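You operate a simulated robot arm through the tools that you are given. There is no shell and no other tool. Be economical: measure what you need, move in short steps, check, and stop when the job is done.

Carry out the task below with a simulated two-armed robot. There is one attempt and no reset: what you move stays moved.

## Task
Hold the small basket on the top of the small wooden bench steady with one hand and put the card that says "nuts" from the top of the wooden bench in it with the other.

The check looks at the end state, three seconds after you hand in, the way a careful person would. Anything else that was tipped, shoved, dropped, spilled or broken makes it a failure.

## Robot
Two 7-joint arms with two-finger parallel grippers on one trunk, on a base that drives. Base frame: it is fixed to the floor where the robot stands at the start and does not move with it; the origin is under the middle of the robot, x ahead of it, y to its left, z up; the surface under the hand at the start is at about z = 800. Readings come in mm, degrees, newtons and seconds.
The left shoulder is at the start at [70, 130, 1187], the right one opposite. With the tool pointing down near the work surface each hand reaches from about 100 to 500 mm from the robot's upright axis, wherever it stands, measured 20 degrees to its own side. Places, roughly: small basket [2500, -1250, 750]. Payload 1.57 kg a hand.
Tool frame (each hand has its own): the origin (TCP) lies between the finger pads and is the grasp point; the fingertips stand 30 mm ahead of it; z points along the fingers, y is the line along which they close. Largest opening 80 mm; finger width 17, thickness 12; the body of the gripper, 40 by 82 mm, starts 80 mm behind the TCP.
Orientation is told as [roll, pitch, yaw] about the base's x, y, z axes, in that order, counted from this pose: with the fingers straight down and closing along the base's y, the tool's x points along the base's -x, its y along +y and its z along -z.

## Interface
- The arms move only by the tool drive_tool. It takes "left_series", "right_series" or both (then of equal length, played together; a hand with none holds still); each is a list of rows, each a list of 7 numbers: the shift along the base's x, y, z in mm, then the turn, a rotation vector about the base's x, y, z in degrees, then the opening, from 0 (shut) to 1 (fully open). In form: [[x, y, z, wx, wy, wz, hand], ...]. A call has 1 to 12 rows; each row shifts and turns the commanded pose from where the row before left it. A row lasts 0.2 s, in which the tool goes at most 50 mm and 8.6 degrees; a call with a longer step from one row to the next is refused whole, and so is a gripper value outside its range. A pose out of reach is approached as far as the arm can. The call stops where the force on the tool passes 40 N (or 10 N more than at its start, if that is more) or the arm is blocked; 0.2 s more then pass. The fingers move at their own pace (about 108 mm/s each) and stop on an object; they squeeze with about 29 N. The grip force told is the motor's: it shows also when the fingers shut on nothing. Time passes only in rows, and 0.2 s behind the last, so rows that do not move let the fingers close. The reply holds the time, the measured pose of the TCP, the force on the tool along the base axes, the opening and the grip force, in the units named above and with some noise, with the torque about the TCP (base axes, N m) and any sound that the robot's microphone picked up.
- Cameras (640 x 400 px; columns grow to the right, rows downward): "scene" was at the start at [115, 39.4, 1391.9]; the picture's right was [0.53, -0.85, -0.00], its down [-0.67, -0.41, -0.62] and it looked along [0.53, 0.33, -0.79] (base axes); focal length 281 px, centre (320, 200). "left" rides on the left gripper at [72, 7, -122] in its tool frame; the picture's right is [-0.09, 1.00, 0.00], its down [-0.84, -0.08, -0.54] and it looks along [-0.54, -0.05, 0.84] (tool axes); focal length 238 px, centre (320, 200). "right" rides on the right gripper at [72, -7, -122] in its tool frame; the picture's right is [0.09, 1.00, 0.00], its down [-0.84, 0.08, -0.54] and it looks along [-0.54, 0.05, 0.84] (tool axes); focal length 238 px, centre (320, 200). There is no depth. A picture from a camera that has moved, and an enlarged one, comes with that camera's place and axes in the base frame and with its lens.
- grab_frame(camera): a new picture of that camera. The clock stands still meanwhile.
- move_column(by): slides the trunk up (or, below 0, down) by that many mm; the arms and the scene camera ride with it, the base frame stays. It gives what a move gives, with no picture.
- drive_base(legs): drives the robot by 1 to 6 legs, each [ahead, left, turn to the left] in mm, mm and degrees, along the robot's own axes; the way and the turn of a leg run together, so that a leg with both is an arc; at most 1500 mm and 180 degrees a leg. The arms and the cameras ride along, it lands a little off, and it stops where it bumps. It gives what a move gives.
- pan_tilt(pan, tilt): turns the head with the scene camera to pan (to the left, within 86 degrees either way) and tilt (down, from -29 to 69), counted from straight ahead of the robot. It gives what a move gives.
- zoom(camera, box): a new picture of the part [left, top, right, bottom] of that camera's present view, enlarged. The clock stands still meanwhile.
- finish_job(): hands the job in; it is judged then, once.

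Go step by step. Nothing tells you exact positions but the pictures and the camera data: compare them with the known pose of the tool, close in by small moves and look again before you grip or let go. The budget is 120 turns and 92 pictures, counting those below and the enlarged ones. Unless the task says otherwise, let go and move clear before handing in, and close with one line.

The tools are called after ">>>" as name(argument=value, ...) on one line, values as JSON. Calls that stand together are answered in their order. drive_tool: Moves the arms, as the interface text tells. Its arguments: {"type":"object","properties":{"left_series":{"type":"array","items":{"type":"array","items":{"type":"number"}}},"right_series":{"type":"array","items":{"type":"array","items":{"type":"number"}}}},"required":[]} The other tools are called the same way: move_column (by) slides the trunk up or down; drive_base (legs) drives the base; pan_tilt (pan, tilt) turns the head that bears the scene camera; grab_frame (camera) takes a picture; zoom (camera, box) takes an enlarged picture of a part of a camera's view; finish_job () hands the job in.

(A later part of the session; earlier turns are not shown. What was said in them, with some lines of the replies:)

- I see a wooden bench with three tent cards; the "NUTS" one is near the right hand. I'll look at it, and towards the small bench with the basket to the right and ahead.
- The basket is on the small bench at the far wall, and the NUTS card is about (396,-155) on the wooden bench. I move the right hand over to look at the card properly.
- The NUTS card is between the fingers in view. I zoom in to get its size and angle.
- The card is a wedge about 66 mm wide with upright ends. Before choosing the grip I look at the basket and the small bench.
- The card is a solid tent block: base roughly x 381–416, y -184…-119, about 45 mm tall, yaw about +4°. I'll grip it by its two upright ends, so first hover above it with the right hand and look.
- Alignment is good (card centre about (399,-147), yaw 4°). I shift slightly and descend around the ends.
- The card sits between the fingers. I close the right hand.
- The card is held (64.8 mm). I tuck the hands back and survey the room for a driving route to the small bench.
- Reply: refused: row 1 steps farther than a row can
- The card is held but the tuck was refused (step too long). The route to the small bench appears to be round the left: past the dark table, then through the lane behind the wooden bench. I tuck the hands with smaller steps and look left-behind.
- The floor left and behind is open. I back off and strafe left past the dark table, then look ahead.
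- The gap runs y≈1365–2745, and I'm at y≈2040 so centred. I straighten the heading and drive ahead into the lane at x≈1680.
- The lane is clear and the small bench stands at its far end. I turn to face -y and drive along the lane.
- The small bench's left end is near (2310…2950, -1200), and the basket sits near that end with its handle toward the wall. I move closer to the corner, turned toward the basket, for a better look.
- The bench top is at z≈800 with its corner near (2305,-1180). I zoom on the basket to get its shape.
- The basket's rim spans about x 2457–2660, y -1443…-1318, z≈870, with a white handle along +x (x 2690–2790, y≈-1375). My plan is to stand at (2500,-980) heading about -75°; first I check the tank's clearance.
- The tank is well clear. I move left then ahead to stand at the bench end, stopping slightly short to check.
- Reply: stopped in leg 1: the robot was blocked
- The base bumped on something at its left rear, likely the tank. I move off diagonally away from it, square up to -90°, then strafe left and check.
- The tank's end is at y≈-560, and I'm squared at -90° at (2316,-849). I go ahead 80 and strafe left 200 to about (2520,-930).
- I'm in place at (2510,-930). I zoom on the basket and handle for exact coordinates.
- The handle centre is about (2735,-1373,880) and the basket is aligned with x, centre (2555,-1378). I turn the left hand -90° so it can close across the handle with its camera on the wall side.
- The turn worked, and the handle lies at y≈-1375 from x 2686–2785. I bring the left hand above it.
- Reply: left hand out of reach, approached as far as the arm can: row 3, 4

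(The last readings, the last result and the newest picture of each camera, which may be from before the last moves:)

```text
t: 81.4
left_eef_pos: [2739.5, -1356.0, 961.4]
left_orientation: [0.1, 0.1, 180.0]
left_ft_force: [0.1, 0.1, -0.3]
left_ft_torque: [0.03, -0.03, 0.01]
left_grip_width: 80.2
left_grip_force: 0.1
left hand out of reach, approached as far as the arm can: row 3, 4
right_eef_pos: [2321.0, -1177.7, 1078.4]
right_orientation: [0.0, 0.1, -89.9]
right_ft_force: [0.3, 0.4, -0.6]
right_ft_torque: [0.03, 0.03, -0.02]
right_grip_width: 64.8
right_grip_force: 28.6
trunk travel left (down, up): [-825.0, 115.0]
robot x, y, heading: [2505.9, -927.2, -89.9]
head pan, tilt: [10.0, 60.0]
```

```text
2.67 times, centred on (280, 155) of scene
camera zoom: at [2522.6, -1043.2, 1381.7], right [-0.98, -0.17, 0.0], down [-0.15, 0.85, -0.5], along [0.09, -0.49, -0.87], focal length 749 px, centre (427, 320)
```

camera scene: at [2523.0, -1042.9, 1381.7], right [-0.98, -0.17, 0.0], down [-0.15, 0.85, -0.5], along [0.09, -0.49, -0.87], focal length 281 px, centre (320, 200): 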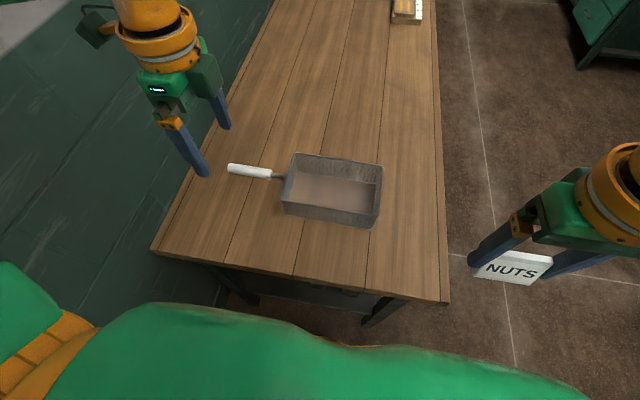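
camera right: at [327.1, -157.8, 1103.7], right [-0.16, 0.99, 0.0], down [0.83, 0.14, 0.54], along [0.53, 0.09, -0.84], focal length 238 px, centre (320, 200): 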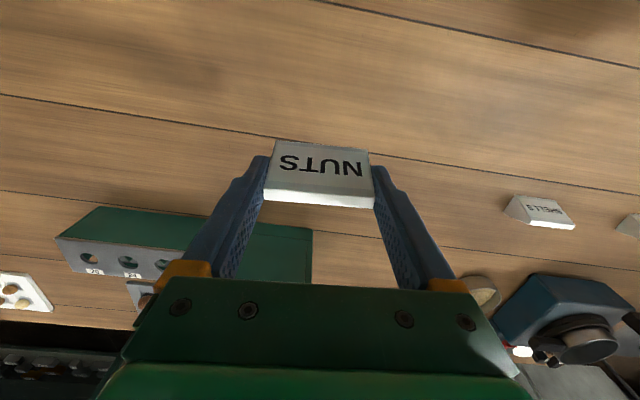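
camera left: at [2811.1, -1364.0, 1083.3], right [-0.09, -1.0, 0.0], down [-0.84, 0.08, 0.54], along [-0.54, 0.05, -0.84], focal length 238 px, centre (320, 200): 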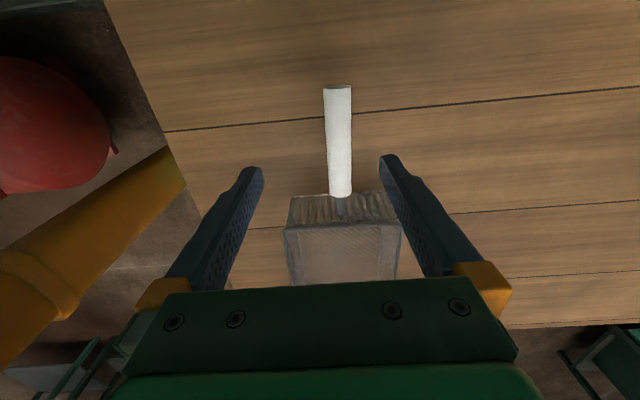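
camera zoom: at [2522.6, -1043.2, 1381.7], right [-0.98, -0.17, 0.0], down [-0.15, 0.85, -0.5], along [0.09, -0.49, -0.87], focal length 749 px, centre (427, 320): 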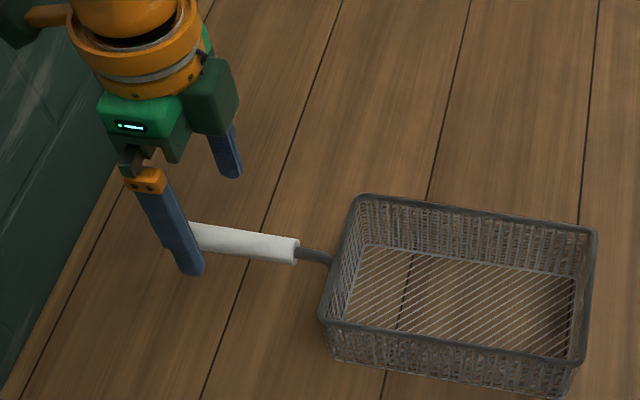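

The left hand falls ~19 mm short in y, so reach is the limit. There is about 90 mm between the round base and the bench legs, so I drive ahead 45 mm with the hands well above everything.

>>> drive_base(legs=[[45, 0, 0]])

>>> grab_frame(camera="left")

```text
t: 82.3
left_eef_pos: [2739.6, -1395.4, 963.5]
left_orientation: [0.4, 0.0, 179.8]
left_ft_force: [-0.6, 0.5, 0.2]
left_ft_torque: [-0.03, -0.01, 0.0]
left_grip_width: 80.1
left_grip_force: 0.1
right_eef_pos: [2321.0, -1216.5, 1080.2]
right_orientation: [-0.1, -0.2, -89.8]
right_ft_force: [0.0, 0.8, -0.2]
right_ft_torque: [-0.04, 0.0, -0.05]
right_grip_width: 64.7
right_grip_force: 28.6
trunk travel left (down, up): [-825.0, 115.0]
robot x, y, heading: [2512.5, -971.5, -89.8]
head pan, tilt: [10.0, 60.0]
```

```text
58 pictures are left
camera left: at [2811.7, -1401.7, 1086.5], right [-0.09, -1.0, 0.01], down [-0.84, 0.08, 0.54], along [-0.54, 0.04, -0.84], focal length 238 px, centre (320, 200)
```

left: 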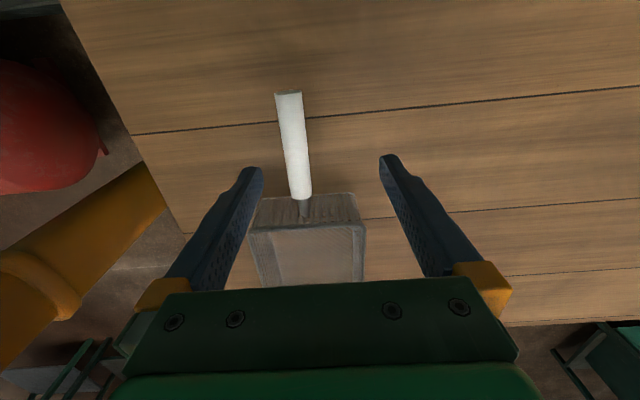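

The handle centre reads y≈-1374. I shift +20 mm in y and descend around the handle.

>>> drive_tool(left_series=[[-3, 20, 0, 0, 0, 0, 1], [-3, 1, -20, 0, 0, 0, 1], [0, 0, -20, 0, 0, 0, 1], [0, 0, -20, 0, 0, 0, 1], [0, 0, 0, 0, 0, 0, 1]])

>>> grab_frame(camera="left")

>>> zoom(camera="scene", box=[160, 80, 400, 230])

```text
t: 83.5
left_eef_pos: [2739.5, -1368.6, 910.9]
left_orientation: [0.2, -0.1, 179.9]
left_ft_force: [-0.1, -0.4, 0.4]
left_ft_torque: [-0.02, 0.04, 0.0]
left_grip_width: 79.6
left_grip_force: 0.1
left hand out of reach, approached as far as the arm can: row 3, 4
right_eef_pos: [2321.9, -1222.3, 1080.6]
right_orientation: [0.0, 0.1, -89.9]
right_ft_force: [-0.2, -0.2, 0.0]
right_ft_torque: [-0.02, -0.01, -0.02]
right_grip_width: 64.9
right_grip_force: 29.2
trunk travel left (down, up): [-825.0, 115.0]
robot x, y, heading: [2511.6, -971.1, -90.1]
head pan, tilt: [10.0, 60.0]
```

```text
57 pictures are left
camera left: at [2810.6, -1375.6, 1032.9], right [-0.09, -1.0, 0.0], down [-0.84, 0.08, 0.54], along [-0.54, 0.05, -0.84], focal length 238 px, centre (320, 200)
```

left: 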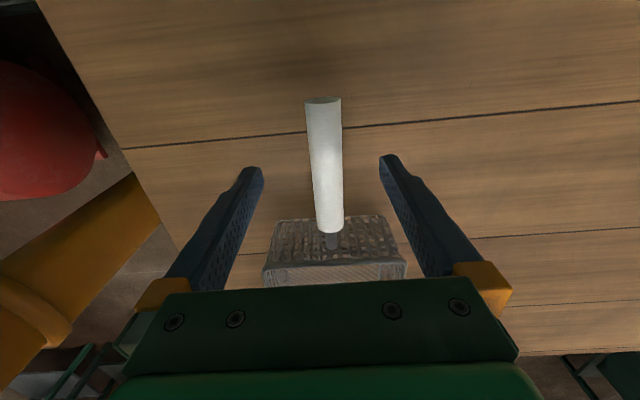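

```text
2.67 times, centred on (280, 155) of scene
camera zoom: at [2523.1, -1086.7, 1381.8], right [-0.98, -0.18, 0.0], down [-0.15, 0.85, -0.5], along [0.09, -0.49, -0.87], focal length 749 px, centre (427, 320)
```

zoom: 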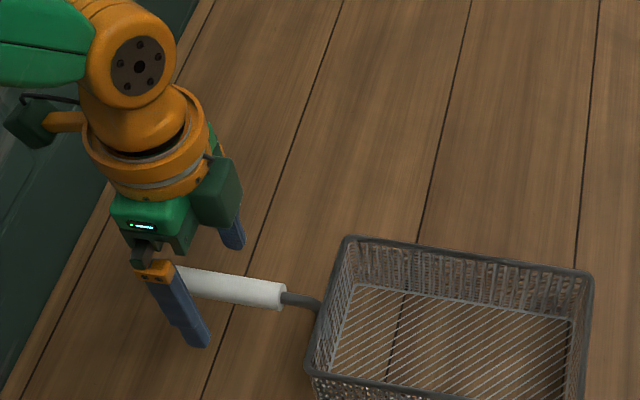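

The arm stops at z≈911, its lower limit at this trunk height. Lowering the trunk 30 mm takes the hand straight down around the handle.

>>> move_column(by=-30)

>>> grab_frame(camera="left")

>>> zoom(camera="scene", box=[160, 80, 400, 230])

```text
t: 84.2
left_eef_pos: [2738.8, -1369.6, 880.3]
left_orientation: [0.1, -0.1, 179.9]
left_ft_force: [-0.1, 0.8, -0.9]
left_ft_torque: [0.02, 0.03, -0.01]
left_grip_width: 80.2
left_grip_force: 0.0
right_eef_pos: [2321.4, -1222.3, 1050.1]
right_orientation: [0.0, 0.1, -89.9]
right_ft_force: [0.2, -0.3, -0.7]
right_ft_torque: [0.01, -0.01, -0.03]
right_grip_width: 65.0
right_grip_force: 28.6
trunk travel left (down, up): [-795.0, 145.0]
robot x, y, heading: [2509.9, -972.1, -90.0]
head pan, tilt: [10.0, 60.0]
```

```text
55 pictures are left
camera left: at [2810.5, -1376.2, 1002.8], right [-0.09, -1.0, 0.0], down [-0.84, 0.08, 0.54], along [-0.54, 0.05, -0.84], focal length 238 px, centre (320, 200)
```

left: 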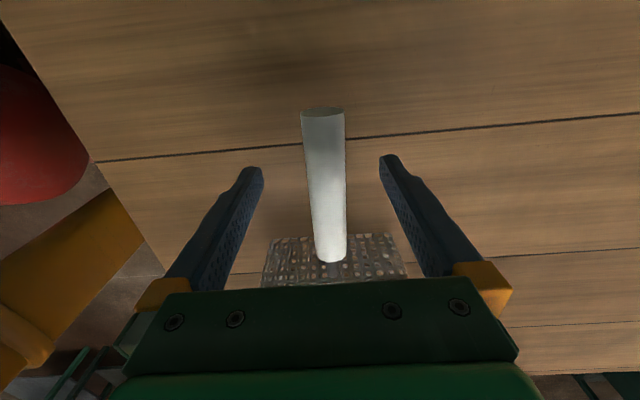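

```text
2.67 times, centred on (280, 155) of scene
camera zoom: at [2523.0, -1087.4, 1351.6], right [-0.98, -0.18, 0.0], down [-0.15, 0.85, -0.5], along [0.09, -0.49, -0.87], focal length 749 px, centre (427, 320)
```

zoom: 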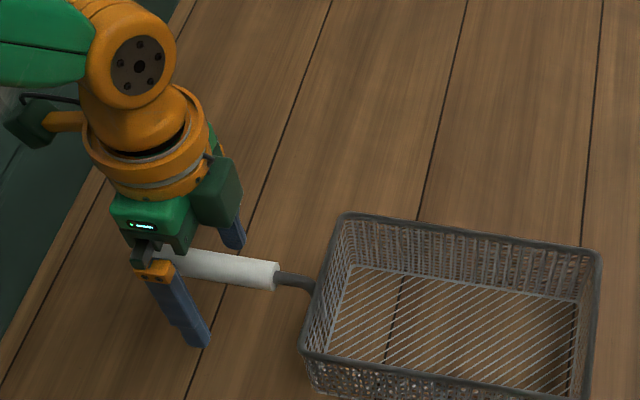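

The handle is inside the fingers, about 4 mm off-centre toward -y. I centre the hand and close gently.

>>> drive_tool(left_series=[[0, -4, 0, 0, 0, 0, 1], [0, 0, 0, 0, 0, 0, 1]])

>>> zoom(camera="left", box=[220, 80, 420, 280])

```text
t: 84.8
left_eef_pos: [2739.1, -1372.3, 882.2]
left_orientation: [0.2, -0.1, 180.0]
left_ft_force: [-0.5, -0.3, -0.1]
left_ft_torque: [-0.01, 0.01, -0.01]
left_grip_width: 80.1
left_grip_force: 0.0
right_eef_pos: [2322.1, -1222.6, 1048.2]
right_orientation: [0.0, 0.0, -89.8]
right_ft_force: [-0.6, -0.2, 0.1]
right_ft_torque: [-0.01, 0.01, 0.01]
right_grip_width: 65.0
right_grip_force: 28.9
trunk travel left (down, up): [-795.0, 145.0]
robot x, y, heading: [2505.9, -969.8, -90.0]
head pan, tilt: [10.0, 60.0]
```

```text
2.00 times, centred on (320, 180) of left
camera zoom: at [2811.5, -1378.2, 1004.7], right [-0.09, -1.0, 0.0], down [-0.84, 0.08, 0.54], along [-0.54, 0.05, -0.84], focal length 477 px, centre (320, 240)
```

zoom: 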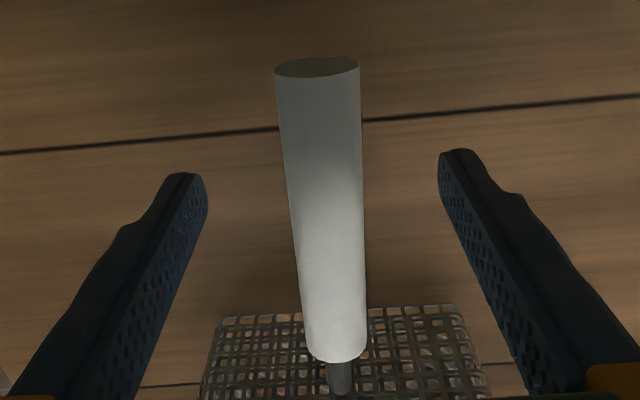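

Centred within 2 mm. I close the left hand on the handle.

>>> drive_tool(left_series=[[0, 0, 0, 0, 0, 0, 0.6], [0, 0, 0, 0, 0, 0, 0.4], [0, 0, 0, 0, 0, 0, 0.2], [0, 0, 0, 0, 0, 0, 0.15], [0, 0, 0, 0, 0, 0, 0.15]])

>>> grab_frame(camera="scene")

>>> grab_frame(camera="left")

```text
t: 86.0
left_eef_pos: [2738.9, -1370.8, 882.5]
left_orientation: [0.2, -0.1, 179.9]
left_ft_force: [0.3, -0.2, 1.2]
left_ft_torque: [-0.02, -0.02, -0.1]
left_grip_width: 21.7
left_grip_force: 28.8
right_eef_pos: [2320.8, -1223.4, 1049.3]
right_orientation: [0.0, 0.1, -89.9]
right_ft_force: [1.0, 0.2, 0.1]
right_ft_torque: [0.02, -0.03, -0.02]
right_grip_width: 64.8
right_grip_force: 29.3
trunk travel left (down, up): [-795.0, 145.0]
robot x, y, heading: [2510.2, -974.6, -89.7]
head pan, tilt: [10.0, 60.0]
```

```text
52 pictures are left
camera scene: at [2523.1, -1087.3, 1351.7], right [-0.98, -0.18, 0.0], down [-0.15, 0.85, -0.5], along [0.09, -0.49, -0.87], focal length 281 px, centre (320, 200)
```

scene: 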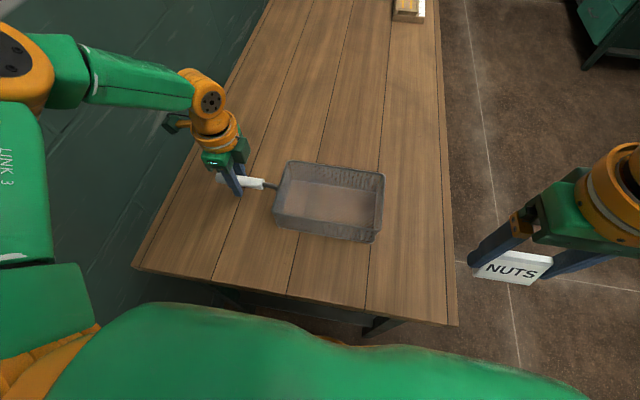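

```text
51 pictures are left
camera left: at [2811.5, -1378.2, 1004.7], right [-0.09, -1.0, 0.0], down [-0.84, 0.08, 0.54], along [-0.54, 0.05, -0.84], focal length 238 px, centre (320, 200)
```

left: 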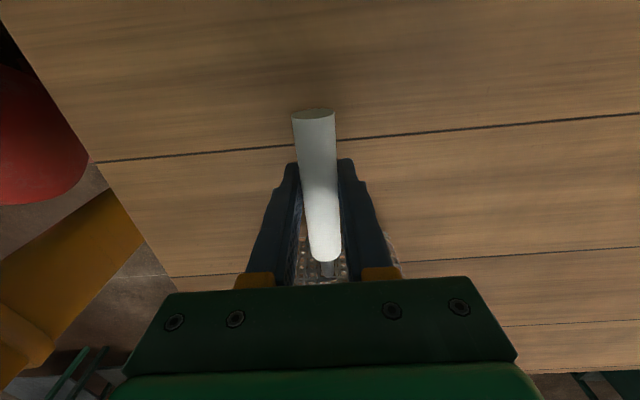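

The handle is gripped (21.7 mm) and the basket hasn't moved. I carry the card over the basket at a safe height.

>>> drive_tool(right_series=[[35, -26, -8, 0, 0, 0, 0.5], [35, -26, -8, 0, 0, 0, 0.5], [35, -26, -8, 0, 0, 0, 0.5], [35, -26, -8, 0, 0, 0, 0.5], [35, -26, -8, 0, 0, 0, 0.5], [34, -25, -8, 0, 0, 0, 0.5], [0, 0, 0, 0, 0, 0, 0.5]])

>>> grab_frame(camera="right")

>>> grab_frame(camera="scene")

```text
t: 87.6
left_eef_pos: [2739.1, -1371.3, 883.5]
left_orientation: [0.3, -0.1, 179.8]
left_ft_force: [0.1, 0.3, 0.4]
left_ft_torque: [-0.03, -0.01, 0.04]
left_grip_width: 21.4
left_grip_force: 28.9
right_eef_pos: [2532.7, -1378.3, 1002.5]
right_orientation: [0.1, 0.0, -89.8]
right_ft_force: [0.5, -0.2, 1.1]
right_ft_torque: [0.01, -0.02, -0.01]
right_grip_width: 64.8
right_grip_force: 28.2
trunk travel left (down, up): [-795.0, 145.0]
robot x, y, heading: [2510.9, -969.4, -89.8]
head pan, tilt: [10.0, 60.0]
```

```text
50 pictures are left
camera right: at [2526.2, -1304.6, 1123.2], right [1.0, 0.1, 0.0], down [0.08, -0.84, 0.54], along [0.05, -0.54, -0.84], focal length 238 px, centre (320, 200)
```

right: 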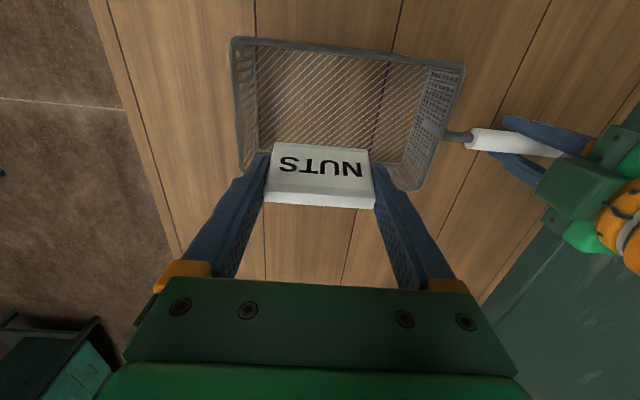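

```text
49 pictures are left
camera scene: at [2523.1, -1087.2, 1351.7], right [-0.98, -0.18, 0.0], down [-0.15, 0.85, -0.5], along [0.09, -0.49, -0.87], focal length 281 px, centre (320, 200)
```

scene: 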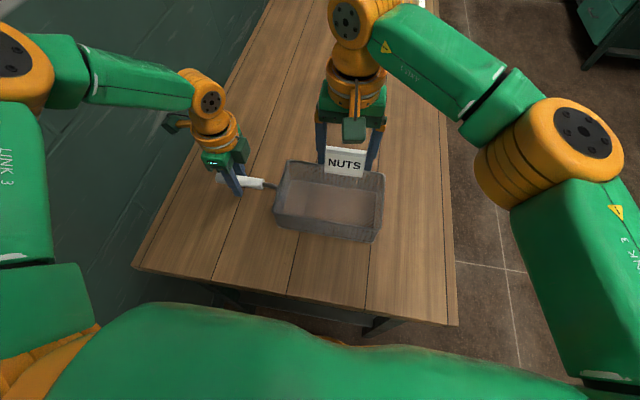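

The card hangs over the basket, centred in y and well within it in x. I lower it in stages.

>>> drive_tool(right_series=[[2, 2, -35, 0, 0, 0, 0.5], [0, 0, -35, 0, 0, 0, 0.5], [0, 0, -25, 0, 0, 0, 0.5], [0, 0, 0, 0, 0, 0, 0.5]])

>>> grab_frame(camera="right")

>>> zoom(camera="scene", box=[240, 120, 400, 250])

```text
t: 88.6
left_eef_pos: [2740.1, -1370.4, 881.3]
left_orientation: [0.2, -0.1, 179.9]
left_ft_force: [1.5, 0.8, -0.2]
left_ft_torque: [0.04, -0.21, -0.08]
left_grip_width: 21.2
left_grip_force: 29.0
right_eef_pos: [2534.9, -1377.5, 907.8]
right_orientation: [0.0, 0.1, -89.9]
right_ft_force: [-0.1, 1.0, -0.6]
right_ft_torque: [-0.01, -0.01, 0.01]
right_grip_width: 64.7
right_grip_force: 29.1
trunk travel left (down, up): [-795.0, 145.0]
robot x, y, heading: [2510.9, -968.9, -89.9]
head pan, tilt: [10.0, 60.0]
```

```text
48 pictures are left
camera right: at [2529.6, -1305.1, 1030.3], right [1.0, 0.09, 0.0], down [0.08, -0.84, 0.54], along [0.05, -0.54, -0.84], focal length 238 px, centre (320, 200)
```

right: 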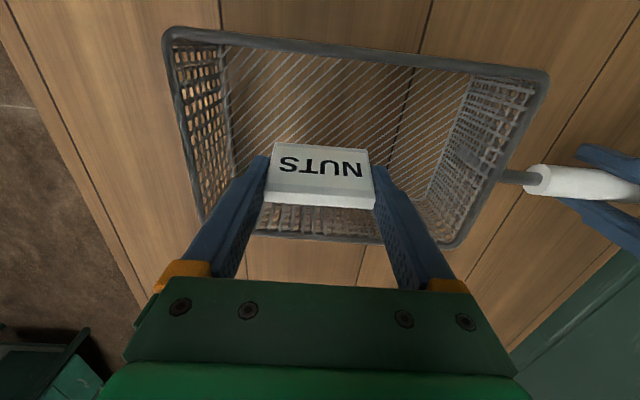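

```text
3.08 times, centred on (320, 185) of scene
camera zoom: at [2523.3, -1087.1, 1351.7], right [-0.98, -0.18, 0.0], down [-0.15, 0.85, -0.5], along [0.09, -0.49, -0.87], focal length 864 px, centre (320, 246)
```

zoom: 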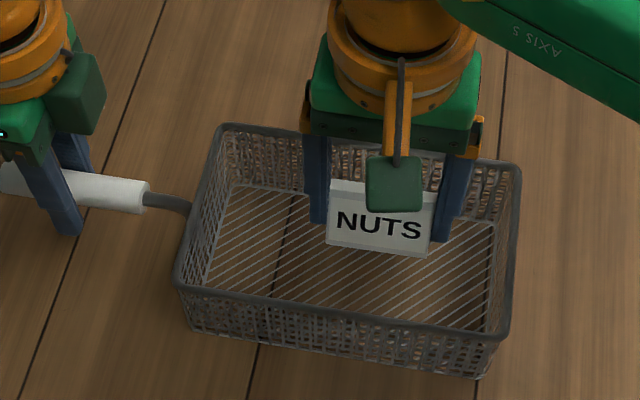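

All clear of the walls. I keep lowering, with small steps near the basket floor.

>>> drive_tool(right_series=[[0, 0, -20, 0, 0, 0, 0.5], [0, 0, -15, 0, 0, 0, 0.5], [0, 0, -10, 0, 0, 0, 0.5], [0, 0, 0, 0, 0, 0, 0.5]])

>>> zoom(camera="scene", box=[240, 120, 400, 250])

>>> grab_frame(camera="right")

```text
t: 89.6
left_eef_pos: [2740.2, -1369.3, 883.6]
left_orientation: [0.1, -0.1, 179.9]
left_ft_force: [0.3, 1.1, -5.1]
left_ft_torque: [0.03, -0.14, -0.02]
left_grip_width: 21.5
left_grip_force: 29.1
right_eef_pos: [2533.4, -1376.4, 862.1]
right_orientation: [0.0, -0.2, -89.9]
right_ft_force: [0.1, -3.3, 20.2]
right_ft_torque: [-0.17, -0.09, 0.0]
right_grip_width: 65.1
right_grip_force: 29.0
trunk travel left (down, up): [-795.0, 145.0]
robot x, y, heading: [2508.8, -973.6, -89.9]
head pan, tilt: [10.0, 60.0]
```

```text
3.08 times, centred on (320, 185) of scene
camera zoom: at [2523.6, -1085.0, 1352.1], right [-0.98, -0.17, 0.0], down [-0.15, 0.85, -0.5], along [0.09, -0.49, -0.87], focal length 864 px, centre (320, 246)
```

zoom: 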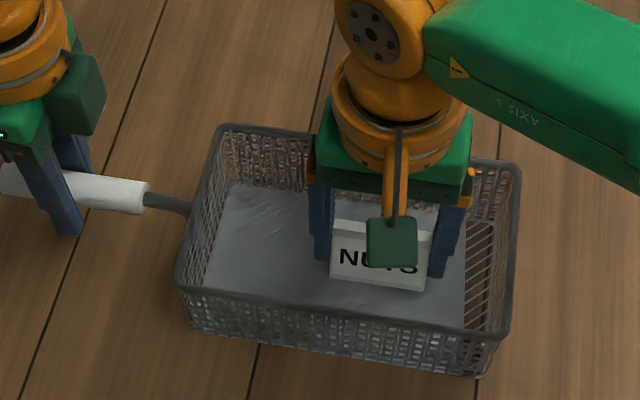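

```text
45 pictures are left
camera right: at [2527.1, -1302.6, 984.8], right [1.0, 0.09, 0.0], down [0.08, -0.84, 0.54], along [0.05, -0.54, -0.84], focal length 238 px, centre (320, 200)
```

right: 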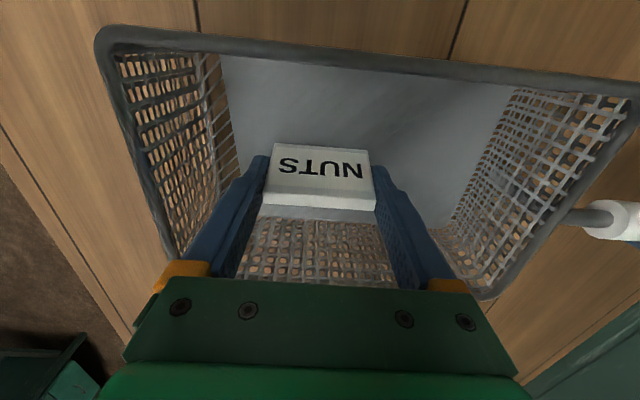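

The card has touched the basket floor (20 N up). I ease up 2 mm to unload, then open the right hand.

>>> drive_tool(right_series=[[0, 0, 2, 0, 0, 0, 0.5], [0, 0, 0, 0, 0, 0, 0.5]])

>>> drive_tool(right_series=[[0, 0, 0, 0, 0, 0, 0.88], [0, 0, 0, 0, 0, 0, 1], [0, 0, 0, 0, 0, 0, 1]])

>>> grab_frame(camera="right")

```text
t: 90.2
left_eef_pos: [2740.6, -1371.2, 883.8]
left_orientation: [0.3, -0.1, 179.9]
left_ft_force: [2.5, 0.5, 1.0]
left_ft_torque: [-0.07, 0.64, -0.16]
left_grip_width: 21.3
left_grip_force: 29.5
right_eef_pos: [2534.5, -1376.8, 862.8]
right_orientation: [-0.1, 0.2, -89.9]
right_ft_force: [-1.3, -0.7, 0.0]
right_ft_torque: [0.01, -0.01, 0.0]
right_grip_width: 65.1
right_grip_force: 28.9
trunk travel left (down, up): [-795.0, 145.0]
robot x, y, heading: [2513.5, -970.0, -89.8]
head pan, tilt: [10.0, 60.0]
```

```text
t: 91.0
left_eef_pos: [2740.0, -1371.4, 882.8]
left_orientation: [0.3, -0.1, 179.9]
left_ft_force: [1.2, -0.3, 2.7]
left_ft_torque: [-0.01, 0.57, -0.12]
left_grip_width: 21.6
left_grip_force: 29.1
right_eef_pos: [2532.2, -1376.5, 863.8]
right_orientation: [0.0, 0.0, -90.0]
right_ft_force: [-0.2, -0.5, -0.5]
right_ft_torque: [0.02, -0.01, -0.01]
right_grip_width: 79.8
right_grip_force: 0.1
trunk travel left (down, up): [-795.0, 145.0]
robot x, y, heading: [2510.5, -971.7, -89.9]
head pan, tilt: [10.0, 60.0]
```

```text
44 pictures are left
camera right: at [2527.3, -1304.4, 985.9], right [1.0, 0.09, 0.0], down [0.08, -0.84, 0.54], along [0.05, -0.54, -0.84], focal length 238 px, centre (320, 200)
```

right: 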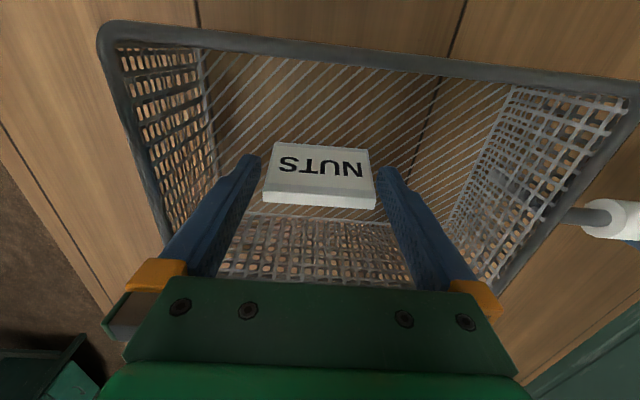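

The card stands on the basket floor, released. I lift the right hand straight out and move it aside.

>>> drive_tool(right_series=[[0, 0, 10, 0, 0, 0, 1], [0, 0, 20, 0, 0, 0, 1], [0, 0, 30, 0, 0, 0, 1], [0, 0, 40, 0, 0, 0, 1], [0, 0, 40, 0, 0, 0, 1], [-35, 20, 25, 0, 0, 0, 1], [-35, 20, 20, 0, 0, 0, 1], [-35, 20, 10, 0, 0, 0, 1], [-35, 20, 0, 0, 0, 0, 1], [-35, 20, 0, 0, 0, 0, 1]])

>>> zoom(camera="scene", box=[180, 100, 420, 250])

>>> grab_frame(camera="left")

```text
t: 93.2
left_eef_pos: [2739.3, -1370.6, 882.8]
left_orientation: [0.3, 0.0, 179.9]
left_ft_force: [-0.6, 1.6, 0.2]
left_ft_torque: [-0.09, -0.07, -0.17]
left_grip_width: 21.5
left_grip_force: 29.4
right_eef_pos: [2358.1, -1274.0, 1058.6]
right_orientation: [0.0, 0.1, -89.9]
right_ft_force: [0.6, 1.0, 0.1]
right_ft_torque: [0.0, 0.02, 0.02]
right_grip_width: 79.8
right_grip_force: 0.1
trunk travel left (down, up): [-795.0, 145.0]
robot x, y, heading: [2512.2, -970.3, -89.7]
head pan, tilt: [10.0, 60.0]
```

```text
2.67 times, centred on (300, 175) of scene
camera zoom: at [2521.8, -1086.8, 1351.7], right [-0.98, -0.18, 0.0], down [-0.15, 0.85, -0.5], along [0.09, -0.49, -0.87], focal length 749 px, centre (373, 267)
```

zoom: 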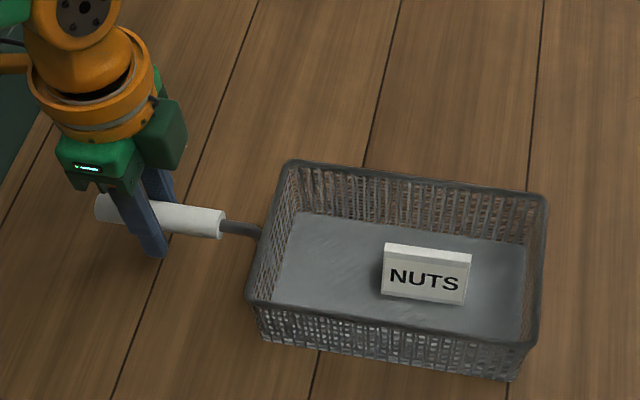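

```text
42 pictures are left
camera left: at [2810.7, -1377.7, 1005.0], right [-0.09, -1.0, 0.0], down [-0.84, 0.08, 0.54], along [-0.54, 0.05, -0.84], focal length 238 px, centre (320, 200)
```

left: 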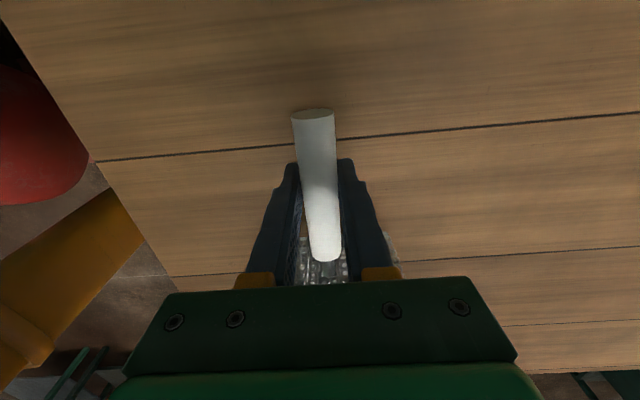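

The card sits upright in the basket. Now I let go of the handle with the left hand and check that the basket stays put.

>>> drive_tool(left_series=[[0, 0, 0, 0, 0, 0, 0.4], [0, 0, 0, 0, 0, 0, 0.7], [0, 0, 0, 0, 0, 0, 1], [0, 0, 0, 0, 0, 0, 1]])

>>> grab_frame(camera="left")

```text
t: 94.2
left_eef_pos: [2740.6, -1371.1, 882.6]
left_orientation: [0.1, -0.2, 179.9]
left_ft_force: [0.9, 0.4, 0.4]
left_ft_torque: [-0.02, -0.02, -0.01]
left_grip_width: 79.8
left_grip_force: 0.2
right_eef_pos: [2359.9, -1274.1, 1058.4]
right_orientation: [0.1, 0.1, -89.9]
right_ft_force: [0.1, 0.0, -0.1]
right_ft_torque: [0.01, -0.04, 0.02]
right_grip_width: 80.2
right_grip_force: 0.0
trunk travel left (down, up): [-795.0, 145.0]
robot x, y, heading: [2512.6, -967.7, -89.9]
head pan, tilt: [10.0, 60.0]
```

```text
41 pictures are left
camera left: at [2811.6, -1378.2, 1004.6], right [-0.09, -1.0, 0.0], down [-0.84, 0.08, 0.54], along [-0.54, 0.05, -0.84], focal length 238 px, centre (320, 200)
```

left: 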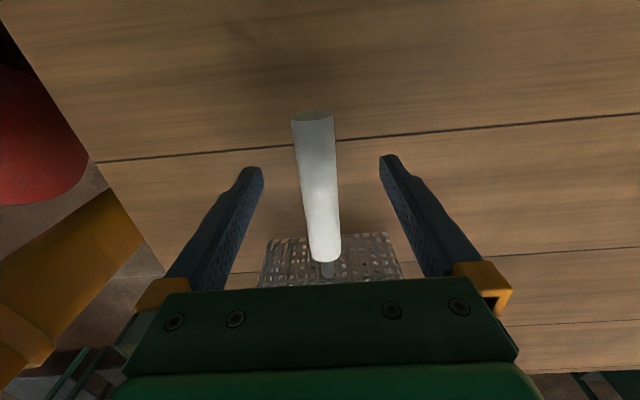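

Handle is free. I lift the left hand straight up and back, then check the whole scene.

>>> drive_tool(left_series=[[0, 0, 20, 0, 0, 0, 1], [0, 0, 30, 0, 0, 0, 1], [0, 0, 40, 0, 0, 0, 1], [0, 0, 40, 0, 0, 0, 1], [0, 30, 30, 0, 0, 0, 1], [0, 30, 10, 0, 0, 0, 1], [0, 30, 0, 0, 0, 0, 1]])

>>> grab_frame(camera="scene")

>>> zoom(camera="scene", box=[180, 100, 420, 250])

```text
t: 95.8
left_eef_pos: [2737.1, -1279.2, 1050.4]
left_orientation: [0.2, -0.1, 180.0]
left_ft_force: [-0.6, 0.2, 0.0]
left_ft_torque: [-0.01, -0.01, -0.01]
left_grip_width: 79.8
left_grip_force: 0.1
right_eef_pos: [2359.9, -1274.3, 1058.9]
right_orientation: [-0.1, 0.1, -89.8]
right_ft_force: [0.5, 0.3, 1.1]
right_ft_torque: [-0.05, -0.03, 0.01]
right_grip_width: 79.8
right_grip_force: 0.1
trunk travel left (down, up): [-795.0, 145.0]
robot x, y, heading: [2509.4, -973.0, -89.8]
head pan, tilt: [10.0, 60.0]
```

```text
40 pictures are left
camera scene: at [2523.5, -1086.0, 1351.8], right [-0.98, -0.18, 0.0], down [-0.15, 0.85, -0.5], along [0.09, -0.49, -0.87], focal length 281 px, centre (320, 200)
```

scene: 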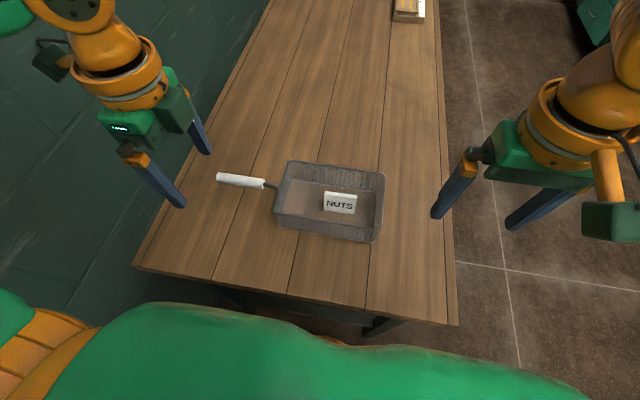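

```text
2.67 times, centred on (300, 175) of scene
camera zoom: at [2523.5, -1086.0, 1351.8], right [-0.98, -0.18, 0.0], down [-0.15, 0.85, -0.5], along [0.09, -0.49, -0.87], focal length 749 px, centre (373, 267)
```

zoom: 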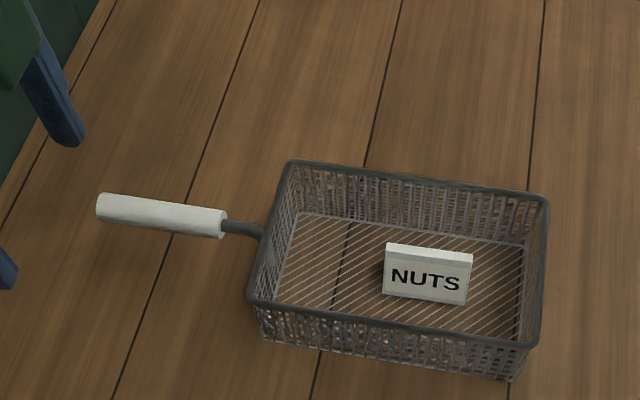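

The basket is where it was, with the "NUTS" card standing in it, and both hands are clear. I hand in.

>>> finish_job()

```text
The job is handed in.
```

The "NUTS" card is in the small basket, placed by the right hand while the left held the handle; both hands are clear, and on the way the base bumped something once, probably the red tank, with nothing seen to have moved.
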